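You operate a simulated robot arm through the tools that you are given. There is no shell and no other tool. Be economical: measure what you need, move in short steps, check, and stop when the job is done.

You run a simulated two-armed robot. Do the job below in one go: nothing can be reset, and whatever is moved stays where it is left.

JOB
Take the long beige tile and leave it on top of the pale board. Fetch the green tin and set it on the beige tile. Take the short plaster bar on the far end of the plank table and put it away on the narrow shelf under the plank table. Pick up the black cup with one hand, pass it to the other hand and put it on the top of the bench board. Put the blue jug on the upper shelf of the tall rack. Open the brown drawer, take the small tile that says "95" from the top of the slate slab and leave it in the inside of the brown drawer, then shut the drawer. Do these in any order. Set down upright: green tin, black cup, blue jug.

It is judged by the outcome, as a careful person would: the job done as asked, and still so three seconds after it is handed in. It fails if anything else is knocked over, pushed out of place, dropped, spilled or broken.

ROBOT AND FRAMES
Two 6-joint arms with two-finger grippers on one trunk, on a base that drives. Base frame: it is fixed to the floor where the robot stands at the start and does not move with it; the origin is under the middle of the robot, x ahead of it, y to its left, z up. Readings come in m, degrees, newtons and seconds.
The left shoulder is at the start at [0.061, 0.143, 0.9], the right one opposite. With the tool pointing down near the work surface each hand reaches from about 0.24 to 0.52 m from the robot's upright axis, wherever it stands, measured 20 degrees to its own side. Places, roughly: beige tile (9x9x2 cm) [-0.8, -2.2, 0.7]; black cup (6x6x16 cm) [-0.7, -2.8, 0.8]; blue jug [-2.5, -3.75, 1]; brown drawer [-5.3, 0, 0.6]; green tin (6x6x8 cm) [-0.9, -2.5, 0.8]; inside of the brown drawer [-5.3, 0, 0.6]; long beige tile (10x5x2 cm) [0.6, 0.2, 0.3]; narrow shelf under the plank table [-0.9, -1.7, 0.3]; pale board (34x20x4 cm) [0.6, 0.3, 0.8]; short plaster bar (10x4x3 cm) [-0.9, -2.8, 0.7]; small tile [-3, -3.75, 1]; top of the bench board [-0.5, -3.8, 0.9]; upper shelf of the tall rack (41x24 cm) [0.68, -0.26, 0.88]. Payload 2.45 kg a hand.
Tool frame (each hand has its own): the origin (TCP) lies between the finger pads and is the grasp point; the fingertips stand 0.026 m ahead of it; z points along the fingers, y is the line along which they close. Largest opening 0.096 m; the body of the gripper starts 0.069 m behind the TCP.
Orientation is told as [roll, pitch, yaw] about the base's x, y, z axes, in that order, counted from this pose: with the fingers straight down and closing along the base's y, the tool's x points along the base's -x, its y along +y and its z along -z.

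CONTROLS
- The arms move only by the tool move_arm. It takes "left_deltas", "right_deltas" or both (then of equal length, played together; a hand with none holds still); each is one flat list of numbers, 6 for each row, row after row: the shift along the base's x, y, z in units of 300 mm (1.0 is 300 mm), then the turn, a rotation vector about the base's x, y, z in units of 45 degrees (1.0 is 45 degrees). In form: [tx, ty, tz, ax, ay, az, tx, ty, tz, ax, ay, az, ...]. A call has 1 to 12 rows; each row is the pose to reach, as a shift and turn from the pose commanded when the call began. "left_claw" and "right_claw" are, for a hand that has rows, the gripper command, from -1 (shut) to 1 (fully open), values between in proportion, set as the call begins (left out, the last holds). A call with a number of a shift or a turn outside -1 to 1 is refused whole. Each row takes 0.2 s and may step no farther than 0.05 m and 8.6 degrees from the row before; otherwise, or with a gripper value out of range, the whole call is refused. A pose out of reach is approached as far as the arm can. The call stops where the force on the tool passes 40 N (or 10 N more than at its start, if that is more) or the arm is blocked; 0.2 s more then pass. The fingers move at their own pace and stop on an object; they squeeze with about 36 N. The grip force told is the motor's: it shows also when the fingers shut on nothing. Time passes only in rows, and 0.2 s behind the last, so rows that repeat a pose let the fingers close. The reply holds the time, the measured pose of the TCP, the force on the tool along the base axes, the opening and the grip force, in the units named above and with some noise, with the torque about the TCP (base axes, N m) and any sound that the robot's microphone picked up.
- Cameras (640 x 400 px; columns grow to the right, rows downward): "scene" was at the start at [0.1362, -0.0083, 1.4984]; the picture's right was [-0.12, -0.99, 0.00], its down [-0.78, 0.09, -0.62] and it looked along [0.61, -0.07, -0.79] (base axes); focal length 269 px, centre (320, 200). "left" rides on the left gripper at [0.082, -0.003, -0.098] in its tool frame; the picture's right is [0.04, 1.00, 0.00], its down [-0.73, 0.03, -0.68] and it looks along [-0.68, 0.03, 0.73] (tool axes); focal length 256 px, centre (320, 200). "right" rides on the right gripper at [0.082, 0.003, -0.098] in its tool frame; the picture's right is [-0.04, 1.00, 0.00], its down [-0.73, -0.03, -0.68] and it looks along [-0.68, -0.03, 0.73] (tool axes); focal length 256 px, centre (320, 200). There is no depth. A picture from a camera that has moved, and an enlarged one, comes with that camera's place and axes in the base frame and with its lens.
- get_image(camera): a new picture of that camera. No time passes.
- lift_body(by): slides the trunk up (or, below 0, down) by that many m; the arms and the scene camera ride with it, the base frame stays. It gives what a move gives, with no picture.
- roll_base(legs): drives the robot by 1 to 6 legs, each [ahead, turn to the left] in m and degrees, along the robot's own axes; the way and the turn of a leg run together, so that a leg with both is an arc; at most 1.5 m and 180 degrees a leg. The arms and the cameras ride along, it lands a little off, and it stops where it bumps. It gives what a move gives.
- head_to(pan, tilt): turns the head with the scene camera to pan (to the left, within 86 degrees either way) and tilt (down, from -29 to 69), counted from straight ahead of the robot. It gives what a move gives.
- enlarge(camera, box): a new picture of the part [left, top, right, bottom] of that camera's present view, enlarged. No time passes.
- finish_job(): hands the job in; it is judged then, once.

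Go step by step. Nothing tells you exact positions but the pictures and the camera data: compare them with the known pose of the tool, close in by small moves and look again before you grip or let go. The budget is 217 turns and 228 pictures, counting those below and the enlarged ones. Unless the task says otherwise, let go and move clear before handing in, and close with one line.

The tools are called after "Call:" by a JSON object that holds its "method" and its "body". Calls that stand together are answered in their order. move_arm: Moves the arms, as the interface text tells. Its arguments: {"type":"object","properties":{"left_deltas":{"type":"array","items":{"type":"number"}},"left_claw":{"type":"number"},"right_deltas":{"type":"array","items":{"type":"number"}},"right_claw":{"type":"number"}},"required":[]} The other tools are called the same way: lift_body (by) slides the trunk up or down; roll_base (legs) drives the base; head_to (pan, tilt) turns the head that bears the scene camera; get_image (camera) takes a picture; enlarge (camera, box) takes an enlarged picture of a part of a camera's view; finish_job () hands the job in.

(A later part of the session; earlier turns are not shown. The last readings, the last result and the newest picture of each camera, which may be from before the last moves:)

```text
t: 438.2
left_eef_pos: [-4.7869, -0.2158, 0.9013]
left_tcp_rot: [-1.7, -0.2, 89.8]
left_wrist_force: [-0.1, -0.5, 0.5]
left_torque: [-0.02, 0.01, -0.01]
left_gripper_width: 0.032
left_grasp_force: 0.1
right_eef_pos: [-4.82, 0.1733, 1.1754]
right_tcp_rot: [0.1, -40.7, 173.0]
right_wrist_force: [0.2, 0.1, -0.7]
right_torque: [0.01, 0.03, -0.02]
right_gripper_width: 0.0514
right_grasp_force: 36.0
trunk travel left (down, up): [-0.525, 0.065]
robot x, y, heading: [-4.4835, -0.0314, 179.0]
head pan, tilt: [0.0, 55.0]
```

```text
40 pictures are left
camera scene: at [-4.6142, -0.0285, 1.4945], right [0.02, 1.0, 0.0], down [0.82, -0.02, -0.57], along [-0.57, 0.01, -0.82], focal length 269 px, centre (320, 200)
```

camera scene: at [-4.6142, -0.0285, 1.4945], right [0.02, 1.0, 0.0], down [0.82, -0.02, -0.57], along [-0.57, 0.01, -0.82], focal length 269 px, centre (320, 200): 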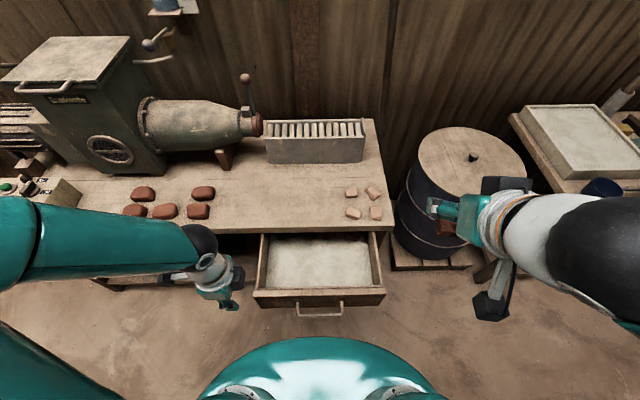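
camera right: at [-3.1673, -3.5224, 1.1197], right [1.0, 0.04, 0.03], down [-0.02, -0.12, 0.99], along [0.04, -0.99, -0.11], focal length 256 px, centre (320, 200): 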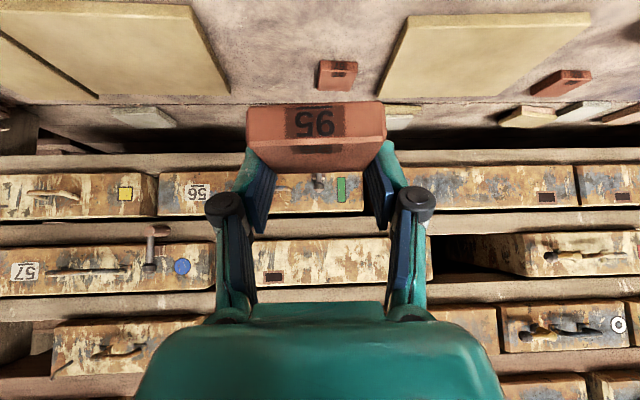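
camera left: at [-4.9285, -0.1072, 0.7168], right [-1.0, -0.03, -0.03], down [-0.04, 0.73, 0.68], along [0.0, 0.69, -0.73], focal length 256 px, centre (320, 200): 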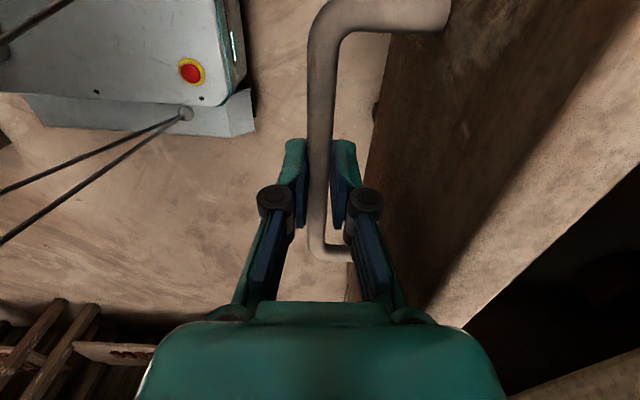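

The open drawer is empty and clear. Since the tile is held with a 40° tilt, I'll yaw the right hand so it points along -y, fitting lengthwise into the drawer.

Call:
{"method": "move_arm", "body": {"right_deltas": [-0.03, -0.04, -0.04, 0, 0, 0.163, -0.06, -0.08, -0.08, 0, 0, 0.326, -0.09, -0.12, -0.12, 0, 0, 0.489, -0.12, -0.16, -0.17, 0, 0, 0.652, -0.15, -0.2, -0.21, 0, 0, 0.815, -0.17, -0.24, -0.26, 0, 0, 0.978]}}

Call:
{"method": "move_arm", "body": {"right_deltas": [-0.04, -0.05, -0.08, 0, 0, 0.18, -0.08, -0.11, -0.17, 0, 0, 0.36, -0.13, -0.17, -0.26, 0, 0, 0.54, -0.18, -0.22, -0.35, 0, 0, 0.72, -0.22, -0.28, -0.43, 0, 0, 0.88, -0.25, -0.33, -0.5, 0, 0, 1.0]}}

Call:
{"method": "get_image", "body": {"camera": "scene"}}

```text
t: 439.6
left_eef_pos: [-4.7881, -0.2167, 0.8995]
left_tcp_rot: [-1.8, -0.3, 89.8]
left_wrist_force: [-0.7, -0.9, -0.8]
left_torque: [-0.02, -0.01, -0.04]
left_gripper_width: 0.0323
left_grasp_force: 0.1
right_eef_pos: [-4.8711, 0.1007, 1.0969]
right_tcp_rot: [0.2, -40.6, -143.2]
right_wrist_force: [0.7, -0.1, -0.9]
right_torque: [-0.02, 0.0, 0.01]
right_gripper_width: 0.0514
right_grasp_force: 35.6
trunk travel left (down, up): [-0.525, 0.065]
robot x, y, heading: [-4.48, -0.0319, 178.6]
head pan, tilt: [0.0, 55.0]
```

```text
t: 441.0
left_eef_pos: [-4.788, -0.217, 0.8997]
left_tcp_rot: [-1.8, -0.2, 89.9]
left_wrist_force: [-0.3, -0.1, 0.5]
left_torque: [0.04, 0.0, 0.01]
left_gripper_width: 0.0319
left_grasp_force: 0.0
right_eef_pos: [-4.9468, 0.0017, 0.9448]
right_tcp_rot: [0.0, -40.7, -98.1]
right_wrist_force: [0.5, 0.2, -0.9]
right_torque: [-0.03, -0.02, 0.0]
right_gripper_width: 0.0508
right_grasp_force: 36.1
trunk travel left (down, up): [-0.525, 0.065]
robot x, y, heading: [-4.4828, -0.0298, 179.0]
head pan, tilt: [0.0, 55.0]
```

```text
39 pictures are left
camera scene: at [-4.6155, -0.0286, 1.4944], right [0.02, 1.0, 0.0], down [0.82, -0.02, -0.57], along [-0.57, 0.01, -0.82], focal length 269 px, centre (320, 200)
```

scene: 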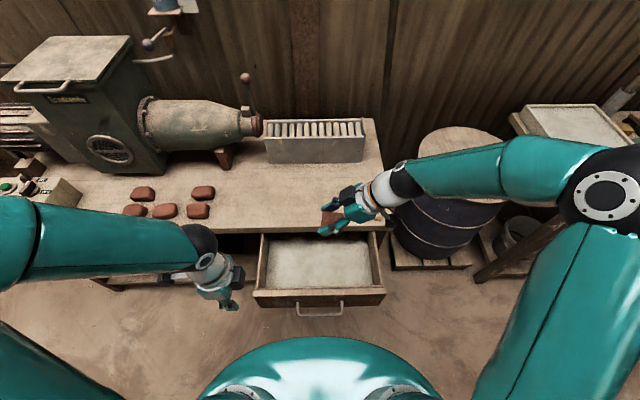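

Call:
{"method": "move_arm", "body": {"right_deltas": [0, -0.06, -0.1, 0, 0, 0.06, 0, -0.12, -0.22, 0, 0, 0.12, 0, -0.18, -0.35, 0, 0, 0.178, 0, -0.22, -0.48, 0, 0, 0.178, 0, -0.24, -0.61, 0, 0, 0.178, 0, -0.24, -0.73, 0, 0, 0.178]}}

Call:
{"method": "get_image", "body": {"camera": "right"}}

Call:
{"method": "enlarge", "body": {"camera": "scene", "box": [230, 180, 430, 330]}}

```text
t: 442.4
left_eef_pos: [-4.7864, -0.2176, 0.9005]
left_tcp_rot: [-1.8, -0.2, 89.7]
left_wrist_force: [0.1, -0.2, -0.1]
left_torque: [0.0, 0.0, 0.03]
left_gripper_width: 0.0321
left_grasp_force: 0.1
right_eef_pos: [-4.9467, -0.0701, 0.7238]
right_tcp_rot: [0.0, -40.7, -89.9]
right_wrist_force: [0.1, -0.2, -0.3]
right_torque: [-0.04, 0.01, 0.03]
right_gripper_width: 0.0512
right_grasp_force: 36.0
trunk travel left (down, up): [-0.525, 0.065]
robot x, y, heading: [-4.483, -0.0291, 178.6]
head pan, tilt: [0.0, 55.0]
```

```text
38 pictures are left
camera right: at [-4.9433, 0.0555, 0.7467], right [1.0, -0.03, 0.03], down [-0.03, -0.11, 0.99], along [-0.03, -0.99, -0.11], focal length 256 px, centre (320, 200)
```

right: 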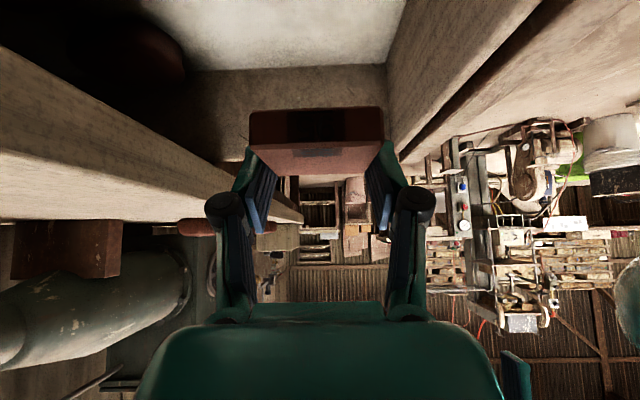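

```text
2.67 times, centred on (330, 255) of scene
camera zoom: at [-4.6154, -0.0283, 1.4944], right [0.02, 1.0, 0.0], down [0.82, -0.02, -0.57], along [-0.57, 0.01, -0.82], focal length 718 px, centre (293, 53)
```

zoom: 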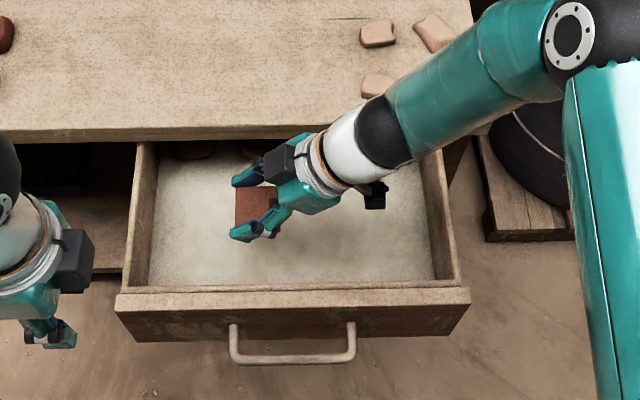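

Call:
{"method": "move_arm", "body": {"right_deltas": [0.02, 0, -0.1, 0, 0, 0, 0.035, 0, -0.2, 0, 0, 0, 0.035, 0, -0.3, 0, 0, 0, 0.035, 0, -0.345, 0, 0, 0]}}

Call:
{"method": "get_image", "body": {"camera": "right"}}

```text
t: 443.4
left_eef_pos: [-4.7864, -0.2165, 0.8996]
left_tcp_rot: [-1.9, -0.1, 89.8]
left_wrist_force: [0.9, 0.5, 0.6]
left_torque: [-0.01, 0.04, -0.02]
left_gripper_width: 0.0323
left_grasp_force: 0.1
right_eef_pos: [-4.9353, -0.069, 0.624]
right_tcp_rot: [0.1, -40.7, -90.1]
right_wrist_force: [0.1, 0.4, -0.8]
right_torque: [0.02, -0.01, 0.01]
right_gripper_width: 0.0511
right_grasp_force: 36.1
trunk travel left (down, up): [-0.525, 0.065]
robot x, y, heading: [-4.4807, -0.0324, 178.8]
head pan, tilt: [0.0, 55.0]
```

```text
36 pictures are left
camera right: at [-4.9318, 0.0568, 0.6452], right [1.0, -0.03, 0.03], down [-0.03, -0.11, 0.99], along [-0.03, -0.99, -0.11], focal length 256 px, centre (320, 200)
```

right: 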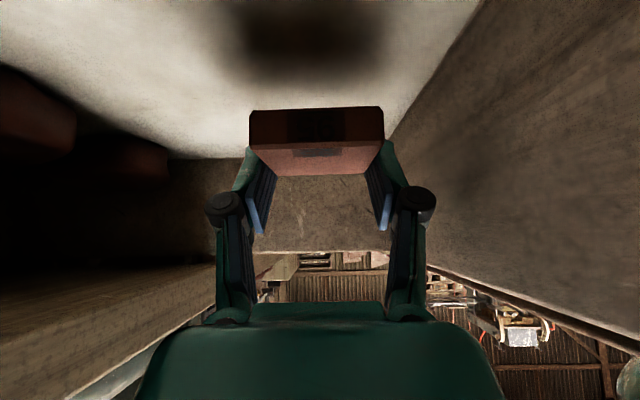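

Call:
{"method": "move_arm", "body": {"right_deltas": [0, 0, -0.03, 0, 0, 0, 0, 0, -0.05, 0, 0, 0]}}

Call:
{"method": "move_arm", "body": {"right_deltas": [0, 0, -0.01, 0, 0, 0, 0, 0, -0.02, 0, 0, 0]}}

```text
t: 444.0
left_eef_pos: [-4.788, -0.2167, 0.9007]
left_tcp_rot: [-1.8, -0.2, 89.8]
left_wrist_force: [-0.1, -0.7, 0.0]
left_torque: [0.02, -0.04, 0.02]
left_gripper_width: 0.0321
left_grasp_force: 0.0
right_eef_pos: [-4.9356, -0.0693, 0.6077]
right_tcp_rot: [0.1, -40.7, -90.1]
right_wrist_force: [0.4, 0.0, -0.8]
right_torque: [0.0, 0.02, 0.02]
right_gripper_width: 0.0514
right_grasp_force: 35.9
trunk travel left (down, up): [-0.525, 0.065]
robot x, y, heading: [-4.4826, -0.0292, 178.8]
head pan, tilt: [0.0, 55.0]
```

```text
t: 444.6
left_eef_pos: [-4.7874, -0.2155, 0.8995]
left_tcp_rot: [-1.9, -0.1, 89.8]
left_wrist_force: [0.5, -0.3, 0.2]
left_torque: [-0.01, 0.02, 0.02]
left_gripper_width: 0.032
left_grasp_force: 0.1
right_eef_pos: [-4.9337, -0.0694, 0.602]
right_tcp_rot: [0.0, -40.7, -90.0]
right_wrist_force: [-0.5, -0.7, -0.8]
right_torque: [-0.01, -0.01, 0.03]
right_gripper_width: 0.0512
right_grasp_force: 36.4
trunk travel left (down, up): [-0.525, 0.065]
robot x, y, heading: [-4.4813, -0.029, 178.8]
head pan, tilt: [0.0, 55.0]
```

Call:
{"method": "move_arm", "body": {"right_deltas": [0, 0, -0.01, 0, 0, 0, 0, 0, -0.02, 0, 0, 0]}}

Call:
{"method": "get_image", "body": {"camera": "right"}}

```text
t: 445.2
left_eef_pos: [-4.7871, -0.2171, 0.8995]
left_tcp_rot: [-1.8, -0.3, 89.8]
left_wrist_force: [1.2, 0.2, -0.3]
left_torque: [-0.02, -0.04, 0.0]
left_gripper_width: 0.0321
left_grasp_force: 0.1
right_eef_pos: [-4.9353, -0.0702, 0.5968]
right_tcp_rot: [0.1, -40.7, -90.2]
right_wrist_force: [0.0, -0.1, -0.7]
right_torque: [-0.03, 0.02, -0.02]
right_gripper_width: 0.0512
right_grasp_force: 36.0
trunk travel left (down, up): [-0.525, 0.065]
robot x, y, heading: [-4.479, -0.0338, 178.9]
head pan, tilt: [0.0, 55.0]
```

```text
35 pictures are left
camera right: at [-4.9322, 0.0561, 0.6174], right [1.0, -0.03, 0.03], down [-0.03, -0.11, 0.99], along [-0.03, -0.99, -0.11], focal length 256 px, centre (320, 200)
```

right: 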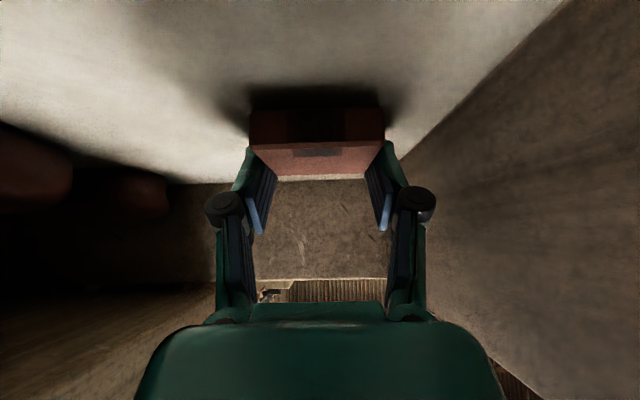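

Call:
{"method": "move_arm", "body": {"right_deltas": [0, 0, -0.012, 0, 0, 0, 0, 0, -0.022, 0, 0, 0]}}

```text
t: 445.8
left_eef_pos: [-4.7869, -0.2169, 0.9003]
left_tcp_rot: [-1.7, -0.2, 89.9]
left_wrist_force: [-0.4, 0.6, -0.6]
left_torque: [0.0, -0.02, 0.0]
left_gripper_width: 0.0322
left_grasp_force: 0.0
right_eef_pos: [-4.9345, -0.069, 0.5889]
right_tcp_rot: [0.2, -40.7, -90.0]
right_wrist_force: [0.5, 1.2, 1.6]
right_torque: [-0.03, 0.05, -0.01]
right_gripper_width: 0.0512
right_grasp_force: 36.1
trunk travel left (down, up): [-0.525, 0.065]
robot x, y, heading: [-4.4822, -0.0304, 178.6]
head pan, tilt: [0.0, 55.0]
```

Contact. Release and lift out.

Call:
{"method": "move_arm", "body": {"right_deltas": [0, 0, -0.004, 0, 0, 0, 0, 0, 0, 0, 0, 0, 0, 0, 0.003, 0, 0, 0], "right_claw": 0.5}}

Call:
{"method": "move_arm", "body": {"right_deltas": [0, 0.04, 0.07, 0, 0, 0, 0, 0.06, 0.2, 0, 0, 0, 0, 0.06, 0.34, 0, 0, 0, 0, 0.06, 0.48, 0, 0, 0, 0, 0.06, 0.62, 0, 0, 0, 0, 0.1, 0.76, 0, 0, 0, 0, 0.2, 0.88, 0, 0, 0, 0.05, 0.34, 0.92, 0, 0, 0, 0.1, 0.48, 0.95, 0, 0, 0]}}

Call:
{"method": "enlarge", "body": {"camera": "scene", "box": [230, 180, 430, 330]}}

```text
t: 446.6
left_eef_pos: [-4.7864, -0.2173, 0.8994]
left_tcp_rot: [-1.8, -0.2, 89.8]
left_wrist_force: [0.1, -0.3, 0.9]
left_torque: [-0.01, -0.03, -0.03]
left_gripper_width: 0.032
left_grasp_force: 0.0
right_eef_pos: [-4.935, -0.0697, 0.5902]
right_tcp_rot: [0.1, -40.7, -90.1]
right_wrist_force: [-0.7, -0.1, 0.3]
right_torque: [0.03, 0.0, -0.01]
right_gripper_width: 0.0718
right_grasp_force: 0.0
trunk travel left (down, up): [-0.525, 0.065]
robot x, y, heading: [-4.4828, -0.0317, 178.8]
head pan, tilt: [0.0, 55.0]
```

```text
t: 448.6
left_eef_pos: [-4.7868, -0.2169, 0.8995]
left_tcp_rot: [-1.7, -0.1, 89.9]
left_wrist_force: [0.1, 0.6, 0.0]
left_torque: [-0.01, 0.0, 0.0]
left_gripper_width: 0.0322
left_grasp_force: 0.1
right_eef_pos: [-4.9054, 0.0726, 0.8779]
right_tcp_rot: [0.1, -40.8, -90.1]
right_wrist_force: [0.7, 0.2, 0.0]
right_torque: [-0.02, 0.02, -0.03]
right_gripper_width: 0.0719
right_grasp_force: 0.1
trunk travel left (down, up): [-0.525, 0.065]
robot x, y, heading: [-4.4805, -0.0324, 179.2]
head pan, tilt: [0.0, 55.0]
```

```text
2.67 times, centred on (330, 255) of scene
camera zoom: at [-4.6138, -0.0277, 1.4945], right [0.02, 1.0, 0.0], down [0.82, -0.02, -0.57], along [-0.57, 0.01, -0.82], focal length 718 px, centre (293, 53)
```

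zoom: 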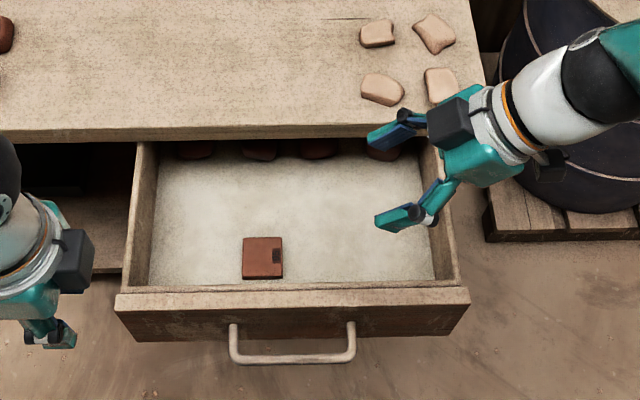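

The tile sits in the drawer. Back off a little, move the right hand away, and set the left hand (closed, tilted) to push the drawer shut.

Call:
{"method": "roll_base", "body": {"legs": [[-0.2, 0]]}}

Call:
{"method": "move_arm", "body": {"left_deltas": [0, 0, 0.03, 0, 0, 0.163, -0.02, 0.04, 0.06, 0, 0, 0.326, -0.04, 0.08, 0.09, 0, 0, 0.489, -0.06, 0.12, 0.12, 0, 0, 0.652, -0.09, 0.17, 0.15, 0, 0, 0.815, -0.11, 0.22, 0.17, 0, 0, 0.978], "right_deltas": [0, 0.09, 0.09, 0, 0, 0, 0, 0.18, 0.18, 0, 0, 0, 0, 0.27, 0.27, 0, 0, 0, 0, 0.36, 0.36, 0, 0, 0, 0, 0.45, 0.45, 0, 0, 0, 0, 0.54, 0.54, 0, 0, 0], "left_claw": -1}}

Call:
{"method": "move_arm", "body": {"left_deltas": [-0.03, 0.05, -0.07, 0.052, 0.117, 0.116, -0.07, 0.1, -0.14, 0.104, 0.234, 0.232, -0.11, 0.15, -0.21, 0.156, 0.351, 0.347, -0.15, 0.2, -0.28, 0.208, 0.468, 0.463, -0.2, 0.25, -0.36, 0.26, 0.584, 0.579, -0.25, 0.3, -0.44, 0.312, 0.701, 0.695, -0.29, 0.35, -0.52, 0.364, 0.818, 0.81, -0.33, 0.4, -0.6, 0.416, 0.935, 0.926]}}

Call:
{"method": "get_image", "body": {"camera": "scene"}}

```text
t: 450.2
left_eef_pos: [-4.5793, -0.222, 0.9014]
left_tcp_rot: [-1.7, -0.2, 89.9]
left_wrist_force: [0.2, -0.1, 0.1]
left_torque: [-0.01, 0.03, 0.02]
left_gripper_width: 0.032
left_grasp_force: 0.1
right_eef_pos: [-4.6998, 0.0673, 0.8771]
right_tcp_rot: [0.0, -40.7, -90.1]
right_wrist_force: [0.4, -1.5, 0.4]
right_torque: [0.01, 0.03, 0.02]
right_gripper_width: 0.0717
right_grasp_force: 0.0
trunk travel left (down, up): [-0.525, 0.065]
robot x, y, heading: [-4.2759, -0.0367, 178.8]
head pan, tilt: [0.0, 55.0]
```

```text
t: 451.6
left_eef_pos: [-4.6146, -0.1561, 0.9513]
left_tcp_rot: [-1.7, -0.2, 133.9]
left_wrist_force: [-1.2, 0.0, -0.2]
left_torque: [-0.04, 0.01, -0.01]
left_gripper_width: 0.0
left_grasp_force: 28.9
right_eef_pos: [-4.7015, 0.2277, 1.0406]
right_tcp_rot: [0.1, -40.7, -90.2]
right_wrist_force: [-1.3, 0.7, 0.4]
right_torque: [0.0, 0.02, -0.06]
right_gripper_width: 0.072
right_grasp_force: 0.0
trunk travel left (down, up): [-0.525, 0.065]
robot x, y, heading: [-4.2817, -0.0366, 178.7]
head pan, tilt: [0.0, 55.0]
```

```text
t: 453.4
left_eef_pos: [-4.7126, -0.0332, 0.7696]
left_tcp_rot: [-1.5, -45.2, 177.7]
left_wrist_force: [0.1, 0.0, 0.4]
left_torque: [-0.01, -0.01, 0.01]
left_gripper_width: 0.0001
left_grasp_force: 28.5
right_eef_pos: [-4.7016, 0.2273, 1.0401]
right_tcp_rot: [0.1, -40.7, -90.3]
right_wrist_force: [-0.8, -1.4, 0.3]
right_torque: [-0.03, 0.0, 0.02]
right_gripper_width: 0.0721
right_grasp_force: 0.0
trunk travel left (down, up): [-0.525, 0.065]
robot x, y, heading: [-4.2776, -0.0369, 179.0]
head pan, tilt: [0.0, 55.0]
```

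```text
33 pictures are left
camera scene: at [-4.4093, -0.0321, 1.4944], right [0.02, 1.0, 0.0], down [0.82, -0.02, -0.57], along [-0.57, 0.01, -0.82], focal length 269 px, centre (320, 200)
```

scene: 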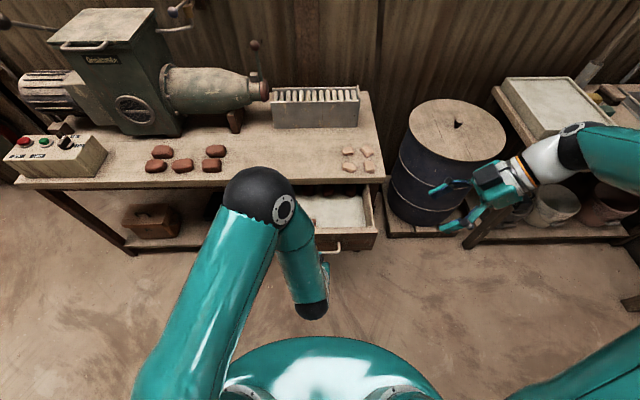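

Call:
{"method": "move_arm", "body": {"left_deltas": [-0.07, 0, -0.12, 0, 0, 0, -0.14, 0, -0.24, 0, 0, 0, -0.22, 0, -0.36, 0, 0, 0, -0.33, 0, -0.36, 0, 0, 0, -0.44, 0, -0.36, 0, 0, 0, -0.55, 0, -0.36, 0, 0, 0, -0.66, 0, -0.36, 0, 0, 0, -0.77, 0, -0.36, 0, 0, 0, -0.88, 0, -0.36, 0, 0, 0]}}

Call:
{"method": "get_image", "body": {"camera": "left"}}

```text
t: 455.4
left_eef_pos: [-4.9797, -0.034, 0.6611]
left_tcp_rot: [-1.5, -45.1, 177.8]
left_wrist_force: [-0.1, -0.2, -0.8]
left_torque: [0.0, 0.01, -0.02]
left_gripper_width: 0.0
left_grasp_force: 28.2
right_eef_pos: [-4.7028, 0.2257, 1.0391]
right_tcp_rot: [0.2, -40.7, -90.2]
right_wrist_force: [0.5, 0.6, -0.5]
right_torque: [-0.01, 0.01, 0.02]
right_gripper_width: 0.072
right_grasp_force: 0.1
trunk travel left (down, up): [-0.525, 0.065]
robot x, y, heading: [-4.277, -0.0407, 178.7]
head pan, tilt: [0.0, 55.0]
```

```text
32 pictures are left
camera left: at [-4.8504, -0.038, 0.6734], right [-0.03, -1.0, -0.05], down [-0.04, -0.05, 1.0], along [-1.0, 0.03, -0.04], focal length 256 px, centre (320, 200)
```

left: 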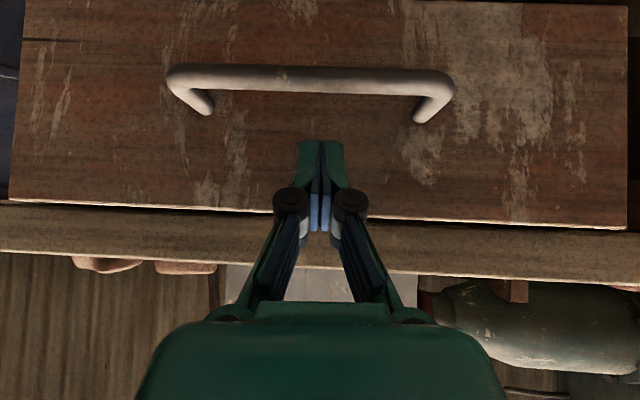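

Call:
{"method": "move_arm", "body": {"left_deltas": [-0.06, 0, 0, 0, 0, 0, -0.12, 0, 0, 0, 0, 0, -0.17, 0, 0, 0, 0, 0, -0.2, 0, 0, 0, 0, 0]}}

Call:
{"method": "get_image", "body": {"camera": "left"}}

```text
t: 456.5
left_eef_pos: [-5.0283, -0.0348, 0.6621]
left_tcp_rot: [-1.4, -44.5, 177.8]
left_wrist_force: [28.3, -4.0, 14.3]
left_torque: [-0.1, 0.11, 0.21]
left_gripper_width: 0.0
left_grasp_force: 28.6
right_eef_pos: [-4.698, 0.2265, 1.0432]
right_tcp_rot: [-0.2, -40.7, -90.0]
right_wrist_force: [-0.7, 0.4, 0.0]
right_torque: [-0.01, -0.03, -0.03]
right_gripper_width: 0.0721
right_grasp_force: 0.2
trunk travel left (down, up): [-0.525, 0.065]
robot x, y, heading: [-4.2765, -0.0332, 178.4]
head pan, tilt: [0.0, 55.0]
stopped in row 4 (left hand): the force on the tool passed its limit at 51 N (the readings are from after the stop); the commanded pose is now the measured one
```

```text
31 pictures are left
camera left: at [-4.9013, -0.0388, 0.6746], right [-0.03, -1.0, -0.05], down [-0.05, -0.04, 1.0], along [-1.0, 0.03, -0.05], focal length 256 px, centre (320, 200)
```

left: 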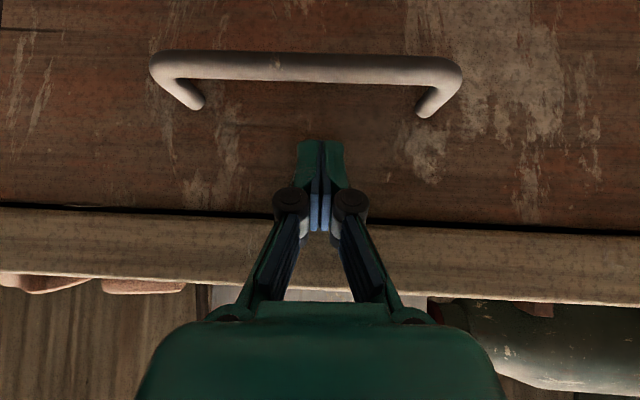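

The drawer is shut against its stop. Retreat and stow both arms.

Call:
{"method": "move_arm", "body": {"left_deltas": [0.09, 0, 0.01, 0, 0, 0, 0.19, 0, 0.04, 0, 0, 0, 0.29, 0, 0.1, 0, 0, 0, 0.39, 0, 0.17, 0, 0, 0, 0.49, 0, 0.25, 0, 0, 0, 0.59, 0, 0.33, 0, 0, 0, 0.69, 0, 0.41, 0, 0, 0, 0.79, 0, 0.5, 0, 0, 0, 0.88, 0, 0.59, 0, 0, 0, 0.96, 0, 0.66, 0, 0, 0], "right_deltas": [0.013, -0.01, 0.027, 0, 0, -0.1, 0.026, -0.02, 0.054, 0, 0, -0.2, 0.04, -0.03, 0.08, 0, 0, -0.3, 0.05, -0.04, 0.11, 0, 0, -0.4, 0.065, -0.045, 0.135, 0, 0, -0.5, 0.08, -0.05, 0.16, 0, 0, -0.6, 0.09, -0.06, 0.19, 0, 0, -0.7, 0.1, -0.07, 0.22, 0, 0, -0.8, 0.12, -0.08, 0.25, 0, 0, -0.9, 0.13, -0.09, 0.27, 0, 0, -1.0]}}

Call:
{"method": "move_arm", "body": {"left_deltas": [0.057, -0.038, 0.09, -0.004, -0.1, 0, 0.114, -0.076, 0.18, -0.007, -0.2, 0, 0.17, -0.114, 0.27, -0.01, -0.3, 0, 0.23, -0.15, 0.36, -0.014, -0.4, 0, 0.285, -0.19, 0.45, -0.018, -0.5, 0, 0.34, -0.23, 0.53, -0.02, -0.6, 0, 0.4, -0.27, 0.62, -0.025, -0.7, 0, 0.46, -0.3, 0.71, -0.028, -0.8, 0, 0.51, -0.34, 0.8, -0.03, -0.9, 0, 0.57, -0.38, 0.89, -0.035, -0.99, 0], "right_deltas": [0.03, -0.037, 0.027, 0.032, -0.087, -0.094, 0.06, -0.074, 0.054, 0.063, -0.174, -0.187, 0.09, -0.11, 0.08, 0.095, -0.261, -0.281, 0.12, -0.15, 0.11, 0.127, -0.348, -0.374, 0.155, -0.185, 0.135, 0.159, -0.435, -0.468, 0.19, -0.22, 0.16, 0.19, -0.522, -0.562, 0.22, -0.26, 0.19, 0.222, -0.609, -0.655, 0.25, -0.3, 0.22, 0.254, -0.696, -0.749, 0.28, -0.33, 0.25, 0.285, -0.783, -0.842, 0.31, -0.37, 0.27, 0.317, -0.87, -0.936], "left_claw": 1, "right_claw": 1}}

Call:
{"method": "get_image", "body": {"camera": "scene"}}

```text
t: 458.7
left_eef_pos: [-4.7442, -0.0373, 0.8584]
left_tcp_rot: [-1.5, -44.6, 177.9]
left_wrist_force: [0.7, -0.2, 0.0]
left_torque: [-0.03, 0.0, 0.0]
left_gripper_width: 0.0001
left_grasp_force: 28.4
right_eef_pos: [-4.662, 0.2005, 1.1212]
right_tcp_rot: [0.1, -40.7, -135.2]
right_wrist_force: [0.5, -0.1, 0.0]
right_torque: [0.03, 0.01, 0.01]
right_gripper_width: 0.0721
right_grasp_force: 0.2
trunk travel left (down, up): [-0.525, 0.065]
robot x, y, heading: [-4.2783, -0.0347, 178.7]
head pan, tilt: [0.0, 55.0]
```

```text
t: 460.9
left_eef_pos: [-4.5725, -0.1486, 1.1241]
left_tcp_rot: [-1.5, 0.2, 177.9]
left_wrist_force: [0.4, 0.1, 0.1]
left_torque: [0.04, 0.0, 0.0]
left_gripper_width: 0.096
left_grasp_force: 0.1
right_eef_pos: [-4.5667, 0.086, 1.2038]
right_tcp_rot: [1.8, 0.0, -179.9]
right_wrist_force: [0.4, 0.6, 0.4]
right_torque: [0.01, 0.06, 0.03]
right_gripper_width: 0.0959
right_grasp_force: 0.1
trunk travel left (down, up): [-0.525, 0.065]
robot x, y, heading: [-4.2805, -0.0375, 178.7]
head pan, tilt: [0.0, 55.0]
```

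```text
30 pictures are left
camera scene: at [-4.408, -0.0336, 1.4945], right [0.02, 1.0, 0.0], down [0.82, -0.02, -0.57], along [-0.57, 0.01, -0.82], focal length 269 px, centre (320, 200)
```

scene: 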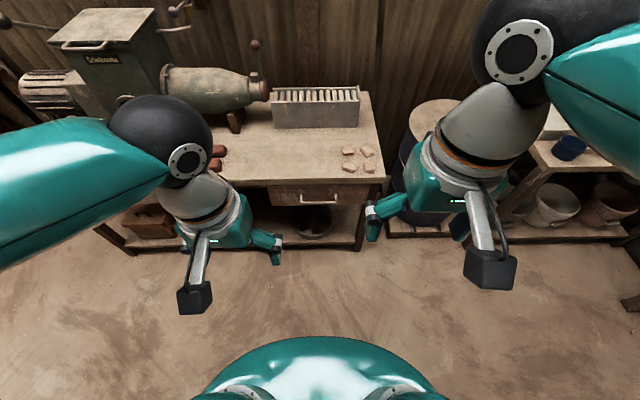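

Call:
{"method": "roll_base", "body": {"legs": [[0, 90], [0.7, 0], [0, 91], [1.5, 0], [0.8, 0], [0, -90]]}}

Call:
{"method": "roll_base", "body": {"legs": [[1.4, 0], [0.98, 0]]}}

```text
t: 474.0
left_eef_pos: [-4.0019, -0.6298, 1.1221]
left_tcp_rot: [-1.6, 0.3, -4.1]
left_wrist_force: [0.1, 0.0, -0.3]
left_torque: [-0.06, -0.01, 0.0]
left_gripper_width: 0.0959
left_grasp_force: 0.1
right_eef_pos: [-4.0162, -0.8668, 1.2046]
right_tcp_rot: [1.8, 0.1, -1.9]
right_wrist_force: [0.6, 0.3, 0.1]
right_torque: [-0.05, 0.02, 0.04]
right_gripper_width: 0.096
right_grasp_force: 0.0
trunk travel left (down, up): [-0.525, 0.065]
robot x, y, heading: [-4.3083, -0.7784, -1.8]
head pan, tilt: [0.0, 55.0]
stopped in leg 4: the robot was blocked; the commanded pose is now the measured one
```

```text
t: 485.9
left_eef_pos: [-1.6169, -0.6848, 1.1231]
left_tcp_rot: [-1.5, 0.0, -2.9]
left_wrist_force: [0.3, 0.6, 0.2]
left_torque: [-0.04, 0.01, -0.02]
left_gripper_width: 0.0961
left_grasp_force: 0.1
right_eef_pos: [-1.626, -0.9204, 1.2051]
right_tcp_rot: [1.8, 0.0, -0.6]
right_wrist_force: [0.2, -0.6, -0.1]
right_torque: [-0.02, 0.04, -0.02]
right_gripper_width: 0.0959
right_grasp_force: 0.1
trunk travel left (down, up): [-0.525, 0.065]
robot x, y, heading: [-1.9166, -0.835, -0.6]
head pan, tilt: [0.0, 55.0]
```

Call:
{"method": "roll_base", "body": {"legs": [[0, -90], [1.5, 0], [0.8, 0]]}}

Call:
{"method": "head_to", "body": {"pan": -30, "tilt": 35}}

Call:
{"method": "get_image", "body": {"camera": "scene"}}

```text
t: 501.7
left_eef_pos: [-1.7495, -3.4394, 1.1236]
left_tcp_rot: [-1.5, 0.1, -92.6]
left_wrist_force: [-1.1, -0.5, -0.5]
left_torque: [0.02, 0.0, 0.02]
left_gripper_width: 0.0961
left_grasp_force: 0.1
right_eef_pos: [-1.9846, -3.431, 1.2048]
right_tcp_rot: [1.9, 0.0, -90.3]
right_wrist_force: [-0.4, 0.4, -0.1]
right_torque: [0.04, -0.02, 0.03]
right_gripper_width: 0.0962
right_grasp_force: 0.1
trunk travel left (down, up): [-0.525, 0.065]
robot x, y, heading: [-1.9025, -3.1398, -90.0]
head pan, tilt: [0.0, 55.0]
```

```text
t: 502.6
left_eef_pos: [-1.7496, -3.4396, 1.1247]
left_tcp_rot: [-1.5, 0.1, -92.5]
left_wrist_force: [0.2, 0.1, -0.5]
left_torque: [-0.02, -0.03, 0.02]
left_gripper_width: 0.0958
left_grasp_force: 0.0
right_eef_pos: [-1.987, -3.4319, 1.2058]
right_tcp_rot: [1.9, -0.1, -90.1]
right_wrist_force: [0.2, 0.7, 0.4]
right_torque: [-0.03, 0.0, 0.0]
right_gripper_width: 0.0959
right_grasp_force: 0.1
trunk travel left (down, up): [-0.525, 0.065]
robot x, y, heading: [-1.9011, -3.139, -90.4]
head pan, tilt: [-30.0, 35.0]
```

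```text
29 pictures are left
camera scene: at [-1.9466, -3.2764, 1.5227], right [-0.86, 0.5, 0.0], down [0.29, 0.5, -0.82], along [-0.41, -0.71, -0.57], focal length 269 px, centre (320, 200)
```

scene: 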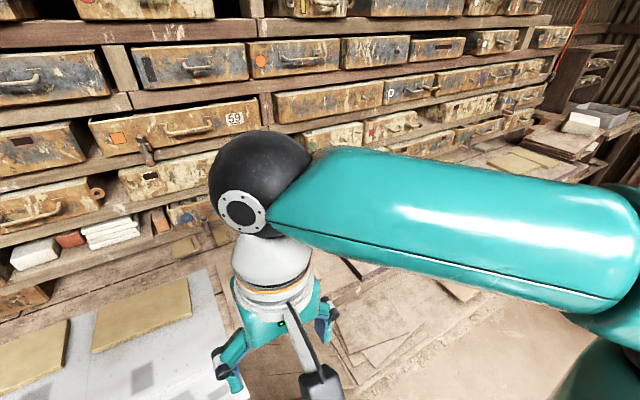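

Call:
{"method": "roll_base", "body": {"legs": [[0, -90], [0.52, 0], [0, 90]]}}

Call:
{"method": "head_to", "body": {"pan": 0, "tilt": 45}}

Call:
{"method": "get_image", "body": {"camera": "scene"}}

Call:
{"method": "get_image", "body": {"camera": "left"}}

```text
t: 514.3
left_eef_pos: [-2.255, -3.4476, 1.1248]
left_tcp_rot: [-1.4, 0.1, -90.4]
left_wrist_force: [-0.5, -0.4, 0.5]
left_torque: [0.03, 0.03, 0.01]
left_gripper_width: 0.096
left_grasp_force: 0.0
right_eef_pos: [-2.4918, -3.4485, 1.2054]
right_tcp_rot: [1.8, 0.0, -88.2]
right_wrist_force: [-0.1, 0.4, -0.7]
right_torque: [-0.01, 0.02, 0.02]
right_gripper_width: 0.096
right_grasp_force: 0.0
trunk travel left (down, up): [-0.525, 0.065]
robot x, y, heading: [-2.447, -3.1587, -88.5]
head pan, tilt: [-30.0, 35.0]
```

```text
t: 515.2
left_eef_pos: [-2.2551, -3.4477, 1.1247]
left_tcp_rot: [-1.5, 0.1, -90.5]
left_wrist_force: [0.7, -0.9, 0.5]
left_torque: [-0.03, 0.02, 0.0]
left_gripper_width: 0.0962
left_grasp_force: 0.1
right_eef_pos: [-2.4906, -3.4481, 1.2065]
right_tcp_rot: [1.9, 0.1, -88.2]
right_wrist_force: [0.5, -0.7, 1.0]
right_torque: [-0.02, -0.02, 0.0]
right_gripper_width: 0.0959
right_grasp_force: 0.1
trunk travel left (down, up): [-0.525, 0.065]
robot x, y, heading: [-2.4432, -3.1583, -88.7]
head pan, tilt: [0.0, 45.0]
```

```text
28 pictures are left
camera scene: at [-2.4404, -3.2969, 1.5079], right [-1.0, -0.03, 0.0], down [-0.02, 0.71, -0.71], along [0.02, -0.71, -0.71], focal length 269 px, centre (320, 200)
```

scene: 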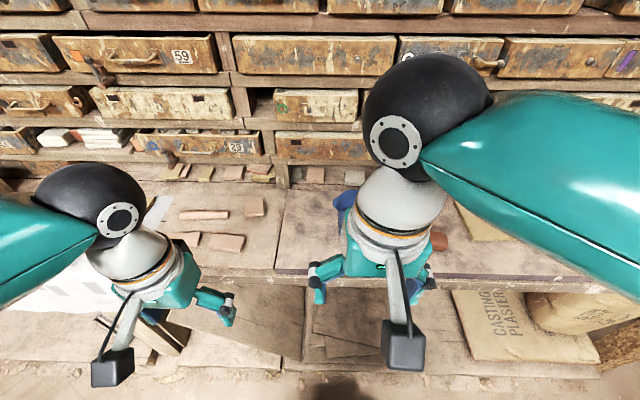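

```text
27 pictures are left
camera left: at [-2.2538, -3.3661, 1.2237], right [1.0, 0.03, -0.03], down [0.04, -0.74, 0.68], along [0.0, -0.68, -0.74], focal length 256 px, centre (320, 200)
```

left: 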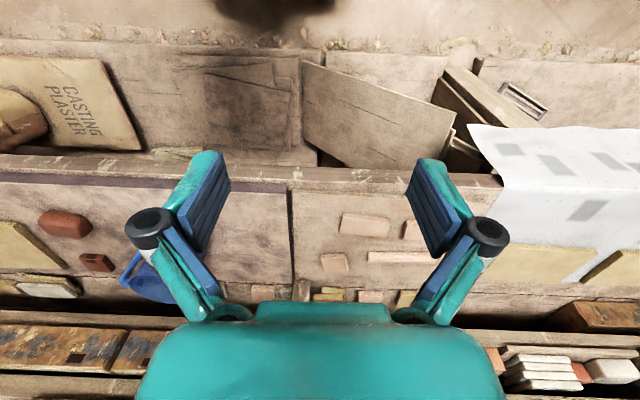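

Call:
{"method": "get_image", "body": {"camera": "right"}}

```text
26 pictures are left
camera right: at [-2.4945, -3.3673, 1.3049], right [1.0, -0.01, 0.03], down [-0.03, -0.73, 0.68], along [0.02, -0.68, -0.73], focal length 256 px, centre (320, 200)
```

right: 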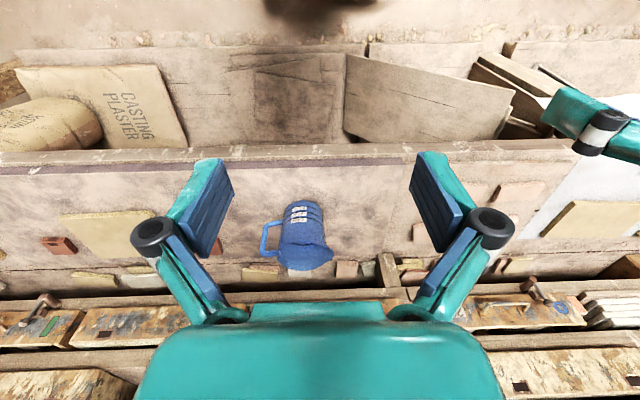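

The jug (≈8 cm wide, handle on its west side) is at ≈(-2.52,-3.80). I'll move in 15 cm, clear the right hand, and bring the left hand in pointing west with 45° tilt.

Call:
{"method": "roll_base", "body": {"legs": [[0.14, 0]]}}

Call:
{"method": "move_arm", "body": {"right_deltas": [-0.13, 0.03, 0.03, 0, 0, 0, -0.26, 0.06, 0.06, 0, 0, 0, -0.39, 0.09, 0.09, 0, 0, 0, -0.52, 0.12, 0.12, 0, 0, 0, -0.62, 0.14, 0.15, 0, 0, 0, -0.62, 0.14, 0.15, 0, 0, 0], "left_deltas": [0, 0, 0.03, 0, 0, -0.163, 0, -0.04, 0.06, 0, 0, -0.326, 0, -0.1, 0.09, 0, 0, -0.489, -0.02, -0.17, 0.12, 0, 0, -0.652, -0.05, -0.25, 0.12, 0, 0, -0.815, -0.1, -0.33, 0.12, 0, 0, -1.0]}}

Call:
{"method": "move_arm", "body": {"left_deltas": [-0.05, -0.04, -0.03, -0.048, 0.119, -0.116, -0.1, -0.08, -0.07, -0.096, 0.237, -0.232, -0.15, -0.12, -0.11, -0.144, 0.356, -0.347, -0.2, -0.16, -0.15, -0.192, 0.475, -0.463, -0.25, -0.2, -0.19, -0.24, 0.593, -0.579, -0.3, -0.24, -0.23, -0.288, 0.712, -0.695, -0.35, -0.27, -0.27, -0.336, 0.83, -0.81, -0.4, -0.3, -0.3, -0.384, 0.949, -0.926]}}

Call:
{"method": "get_image", "body": {"camera": "left"}}

```text
t: 516.6
left_eef_pos: [-2.2518, -3.5886, 1.1246]
left_tcp_rot: [-1.5, 0.2, -90.4]
left_wrist_force: [-0.7, 0.3, -0.4]
left_torque: [0.07, 0.04, 0.02]
left_gripper_width: 0.0959
left_grasp_force: 0.1
right_eef_pos: [-2.4889, -3.5913, 1.2061]
right_tcp_rot: [1.9, 0.0, -88.2]
right_wrist_force: [-0.4, -0.1, -0.4]
right_torque: [0.1, -0.02, 0.02]
right_gripper_width: 0.0963
right_grasp_force: 0.0
trunk travel left (down, up): [-0.525, 0.065]
robot x, y, heading: [-2.4398, -3.2928, -88.4]
head pan, tilt: [0.0, 45.0]
```

```text
t: 518.0
left_eef_pos: [-2.282, -3.6917, 1.1578]
left_tcp_rot: [-1.5, 0.3, -135.7]
left_wrist_force: [0.3, -0.2, -0.4]
left_torque: [0.03, 0.0, -0.04]
left_gripper_width: 0.096
left_grasp_force: 0.1
right_eef_pos: [-2.6763, -3.5461, 1.2527]
right_tcp_rot: [1.9, 0.1, -88.2]
right_wrist_force: [1.1, 0.1, 0.4]
right_torque: [0.04, -0.01, 0.02]
right_gripper_width: 0.0961
right_grasp_force: 0.0
trunk travel left (down, up): [-0.525, 0.065]
robot x, y, heading: [-2.446, -3.2951, -88.2]
head pan, tilt: [0.0, 45.0]
```

```text
t: 519.8
left_eef_pos: [-2.402, -3.778, 1.0707]
left_tcp_rot: [-2.0, -45.1, -179.3]
left_wrist_force: [-0.6, -1.0, -0.4]
left_torque: [0.03, -0.02, -0.01]
left_gripper_width: 0.0961
left_grasp_force: 0.1
right_eef_pos: [-2.6745, -3.5467, 1.2537]
right_tcp_rot: [1.9, 0.0, -88.2]
right_wrist_force: [0.0, -0.7, 0.6]
right_torque: [0.01, 0.01, 0.02]
right_gripper_width: 0.0959
right_grasp_force: 0.1
trunk travel left (down, up): [-0.525, 0.065]
robot x, y, heading: [-2.4409, -3.292, -88.6]
head pan, tilt: [0.0, 45.0]
```

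```text
25 pictures are left
camera left: at [-2.2742, -3.7754, 1.0825], right [0.02, -1.0, -0.05], down [-0.04, -0.05, 1.0], along [-1.0, -0.01, -0.04], focal length 256 px, centre (320, 200)
```

left: 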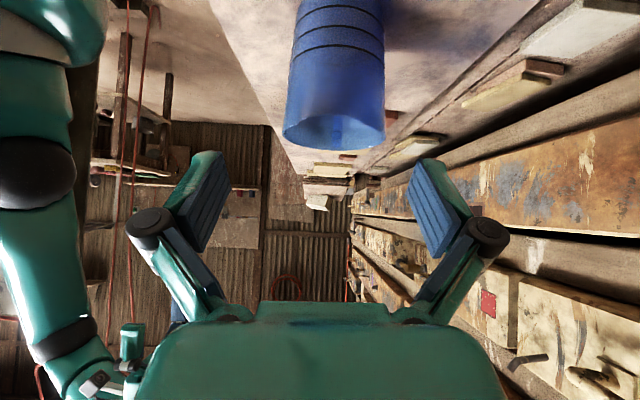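

Call:
{"method": "move_arm", "body": {"left_deltas": [-0.03, -0.073, -0.06, 0, 0.08, 0, -0.07, -0.073, -0.15, 0, 0.155, 0, -0.11, -0.073, -0.25, 0, 0.155, 0, -0.127, -0.073, -0.33, 0, 0.155, 0]}}

Call:
{"method": "get_image", "body": {"camera": "left"}}

```text
t: 520.8
left_eef_pos: [-2.4392, -3.7966, 0.9729]
left_tcp_rot: [-2.1, -51.9, -179.3]
left_wrist_force: [-0.3, -0.2, -0.8]
left_torque: [0.01, -0.02, -0.02]
left_gripper_width: 0.0958
left_grasp_force: 0.1
right_eef_pos: [-2.6744, -3.5467, 1.2526]
right_tcp_rot: [1.9, 0.0, -88.3]
right_wrist_force: [-1.1, -0.5, -0.6]
right_torque: [0.02, 0.0, -0.01]
right_gripper_width: 0.0961
right_grasp_force: 0.2
trunk travel left (down, up): [-0.525, 0.065]
robot x, y, heading: [-2.4415, -3.2958, -88.1]
head pan, tilt: [0.0, 45.0]
```

```text
24 pictures are left
camera left: at [-2.3107, -3.795, 0.9703], right [0.01, -1.0, -0.05], down [0.08, -0.05, 1.0], along [-1.0, -0.01, 0.08], focal length 256 px, centre (320, 200)
```

left: 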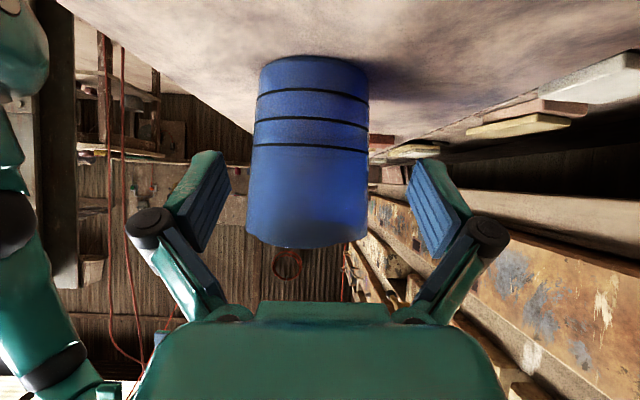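

Call:
{"method": "move_arm", "body": {"left_deltas": [0.03, 0.01, -0.06, 0, 0, 0, 0.03, 0.012, -0.13, 0, 0, 0, 0.03, 0.012, -0.175, 0, 0, 0]}}

Call:
{"method": "get_image", "body": {"camera": "left"}}

Call:
{"method": "get_image", "body": {"camera": "scene"}}

```text
t: 521.6
left_eef_pos: [-2.4282, -3.7945, 0.9197]
left_tcp_rot: [-2.2, -51.8, -179.1]
left_wrist_force: [0.0, 0.7, 0.1]
left_torque: [0.0, 0.0, -0.01]
left_gripper_width: 0.0962
left_grasp_force: 0.2
right_eef_pos: [-2.6747, -3.5459, 1.2527]
right_tcp_rot: [1.9, 0.1, -88.2]
right_wrist_force: [-0.1, 0.0, 0.4]
right_torque: [0.0, -0.02, 0.01]
right_gripper_width: 0.0961
right_grasp_force: 0.1
trunk travel left (down, up): [-0.525, 0.065]
robot x, y, heading: [-2.4388, -3.2952, -88.5]
head pan, tilt: [0.0, 45.0]
```

```text
23 pictures are left
camera left: at [-2.2999, -3.7934, 0.9163], right [0.01, -1.0, -0.05], down [0.08, -0.05, 1.0], along [-1.0, -0.01, 0.08], focal length 256 px, centre (320, 200)
```

left: 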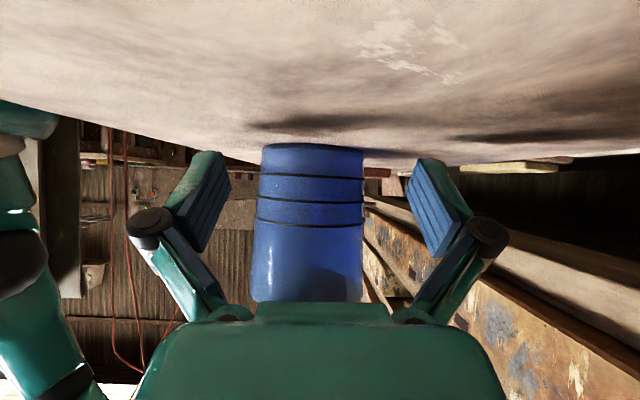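

```text
22 pictures are left
camera scene: at [-2.4371, -3.4375, 1.5078], right [-1.0, -0.03, 0.0], down [-0.02, 0.71, -0.71], along [0.02, -0.71, -0.71], focal length 269 px, centre (320, 200)
```

scene: 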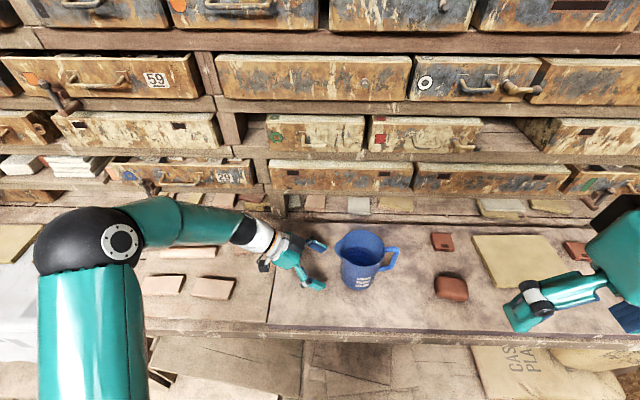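

Call:
{"method": "move_arm", "body": {"left_deltas": [-0.05, 0.018, -0.02, 0, 0, 0, -0.11, 0.018, -0.02, 0, 0, 0, -0.17, 0.018, -0.02, 0, 0, 0]}}

Call:
{"method": "get_image", "body": {"camera": "left"}}

```text
t: 522.4
left_eef_pos: [-2.4827, -3.7887, 0.9133]
left_tcp_rot: [-2.0, -51.8, -179.3]
left_wrist_force: [-0.3, 0.9, -0.7]
left_torque: [0.0, 0.01, 0.01]
left_gripper_width: 0.096
left_grasp_force: 0.1
right_eef_pos: [-2.6753, -3.5467, 1.2544]
right_tcp_rot: [1.9, -0.1, -88.3]
right_wrist_force: [0.0, 0.0, -0.5]
right_torque: [-0.01, 0.01, -0.03]
right_gripper_width: 0.0958
right_grasp_force: 0.0
trunk travel left (down, up): [-0.525, 0.065]
robot x, y, heading: [-2.4405, -3.296, -88.6]
head pan, tilt: [0.0, 45.0]
```

```text
21 pictures are left
camera left: at [-2.3536, -3.7882, 0.9108], right [0.01, -1.0, -0.05], down [0.08, -0.05, 1.0], along [-1.0, -0.01, 0.08], focal length 256 px, centre (320, 200)
```

left: 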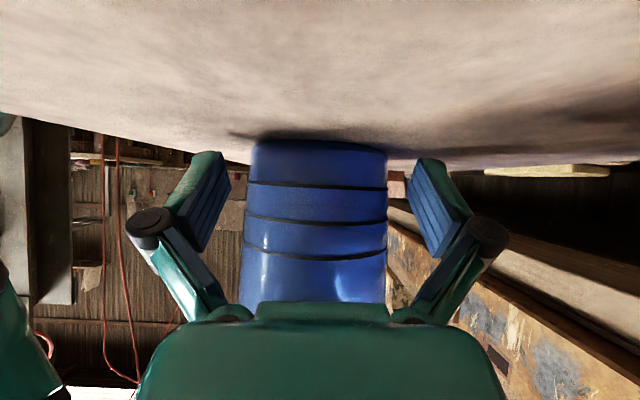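

Widths now indicate a ~7.5 cm body between the fingers. Advance 2 cm more and close.

Call:
{"method": "move_arm", "body": {"left_deltas": [-0.04, 0, 0, 0, 0, 0, -0.075, 0, 0, 0, 0, 0]}}

Call:
{"method": "get_image", "body": {"camera": "left"}}

```text
t: 523.0
left_eef_pos: [-2.503, -3.7883, 0.9139]
left_tcp_rot: [-2.2, -51.8, -179.2]
left_wrist_force: [-0.2, 0.7, -0.2]
left_torque: [0.03, -0.01, 0.0]
left_gripper_width: 0.0961
left_grasp_force: 0.1
right_eef_pos: [-2.6746, -3.5456, 1.2528]
right_tcp_rot: [1.9, 0.0, -88.2]
right_wrist_force: [-0.2, 0.3, -0.6]
right_torque: [0.01, 0.01, 0.02]
right_gripper_width: 0.0958
right_grasp_force: 0.0
trunk travel left (down, up): [-0.525, 0.065]
robot x, y, heading: [-2.4407, -3.2958, -88.5]
head pan, tilt: [0.0, 45.0]
```

```text
20 pictures are left
camera left: at [-2.3745, -3.787, 0.9109], right [0.01, -1.0, -0.05], down [0.08, -0.05, 1.0], along [-1.0, -0.01, 0.08], focal length 256 px, centre (320, 200)
```

left: 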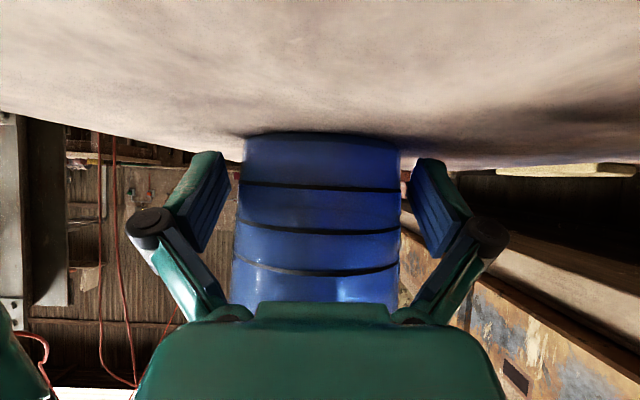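

Call:
{"method": "move_arm", "body": {"left_deltas": [0, 0, 0.01, 0, 0, 0, 0, 0, 0.01, 0, 0, 0, 0, 0, 0.01, 0, 0, 0], "left_claw": -1}}

Call:
{"method": "move_arm", "body": {"left_deltas": [0, 0, 0.06, 0, 0, 0, 0, 0, 0.16, 0, 0, 0, 0, 0, 0.28, 0, 0, 0, 0, 0, 0.4, 0, 0, 0, 0, 0, 0.52, 0, 0, 0]}}

Call:
{"method": "get_image", "body": {"camera": "scene"}}

```text
t: 523.8
left_eef_pos: [-2.5041, -3.7896, 0.9167]
left_tcp_rot: [-2.1, -51.8, -179.2]
left_wrist_force: [-0.1, 0.2, 0.0]
left_torque: [0.0, -0.04, 0.01]
left_gripper_width: 0.086
left_grasp_force: 36.1
right_eef_pos: [-2.6752, -3.5464, 1.2534]
right_tcp_rot: [1.9, 0.0, -88.2]
right_wrist_force: [0.3, 1.1, 0.1]
right_torque: [0.02, 0.0, 0.03]
right_gripper_width: 0.0958
right_grasp_force: 0.1
trunk travel left (down, up): [-0.525, 0.065]
robot x, y, heading: [-2.4393, -3.2948, -88.5]
head pan, tilt: [0.0, 45.0]
```

```text
t: 525.0
left_eef_pos: [-2.5037, -3.7852, 1.0714]
left_tcp_rot: [-2.1, -51.7, -179.2]
left_wrist_force: [0.0, 0.6, -1.2]
left_torque: [0.02, -0.01, 0.01]
left_gripper_width: 0.0857
left_grasp_force: 35.9
right_eef_pos: [-2.6749, -3.5466, 1.2542]
right_tcp_rot: [1.9, -0.1, -88.2]
right_wrist_force: [0.4, 0.1, -0.1]
right_torque: [-0.01, 0.01, -0.03]
right_gripper_width: 0.096
right_grasp_force: 0.0
trunk travel left (down, up): [-0.525, 0.065]
robot x, y, heading: [-2.4429, -3.2939, -88.5]
head pan, tilt: [0.0, 45.0]
```

```text
19 pictures are left
camera scene: at [-2.4373, -3.4364, 1.5079], right [-1.0, -0.03, 0.0], down [-0.02, 0.71, -0.71], along [0.02, -0.71, -0.71], focal length 269 px, centre (320, 200)
```

scene: 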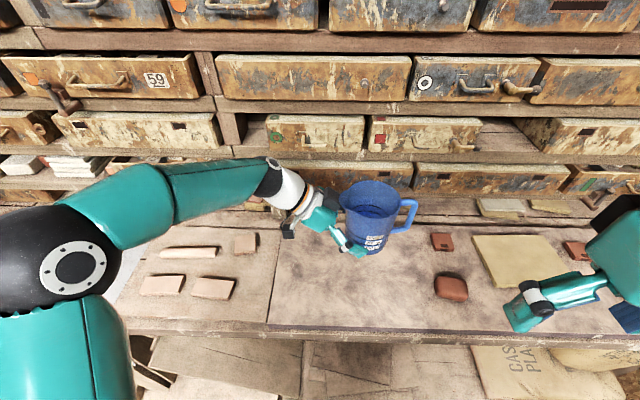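

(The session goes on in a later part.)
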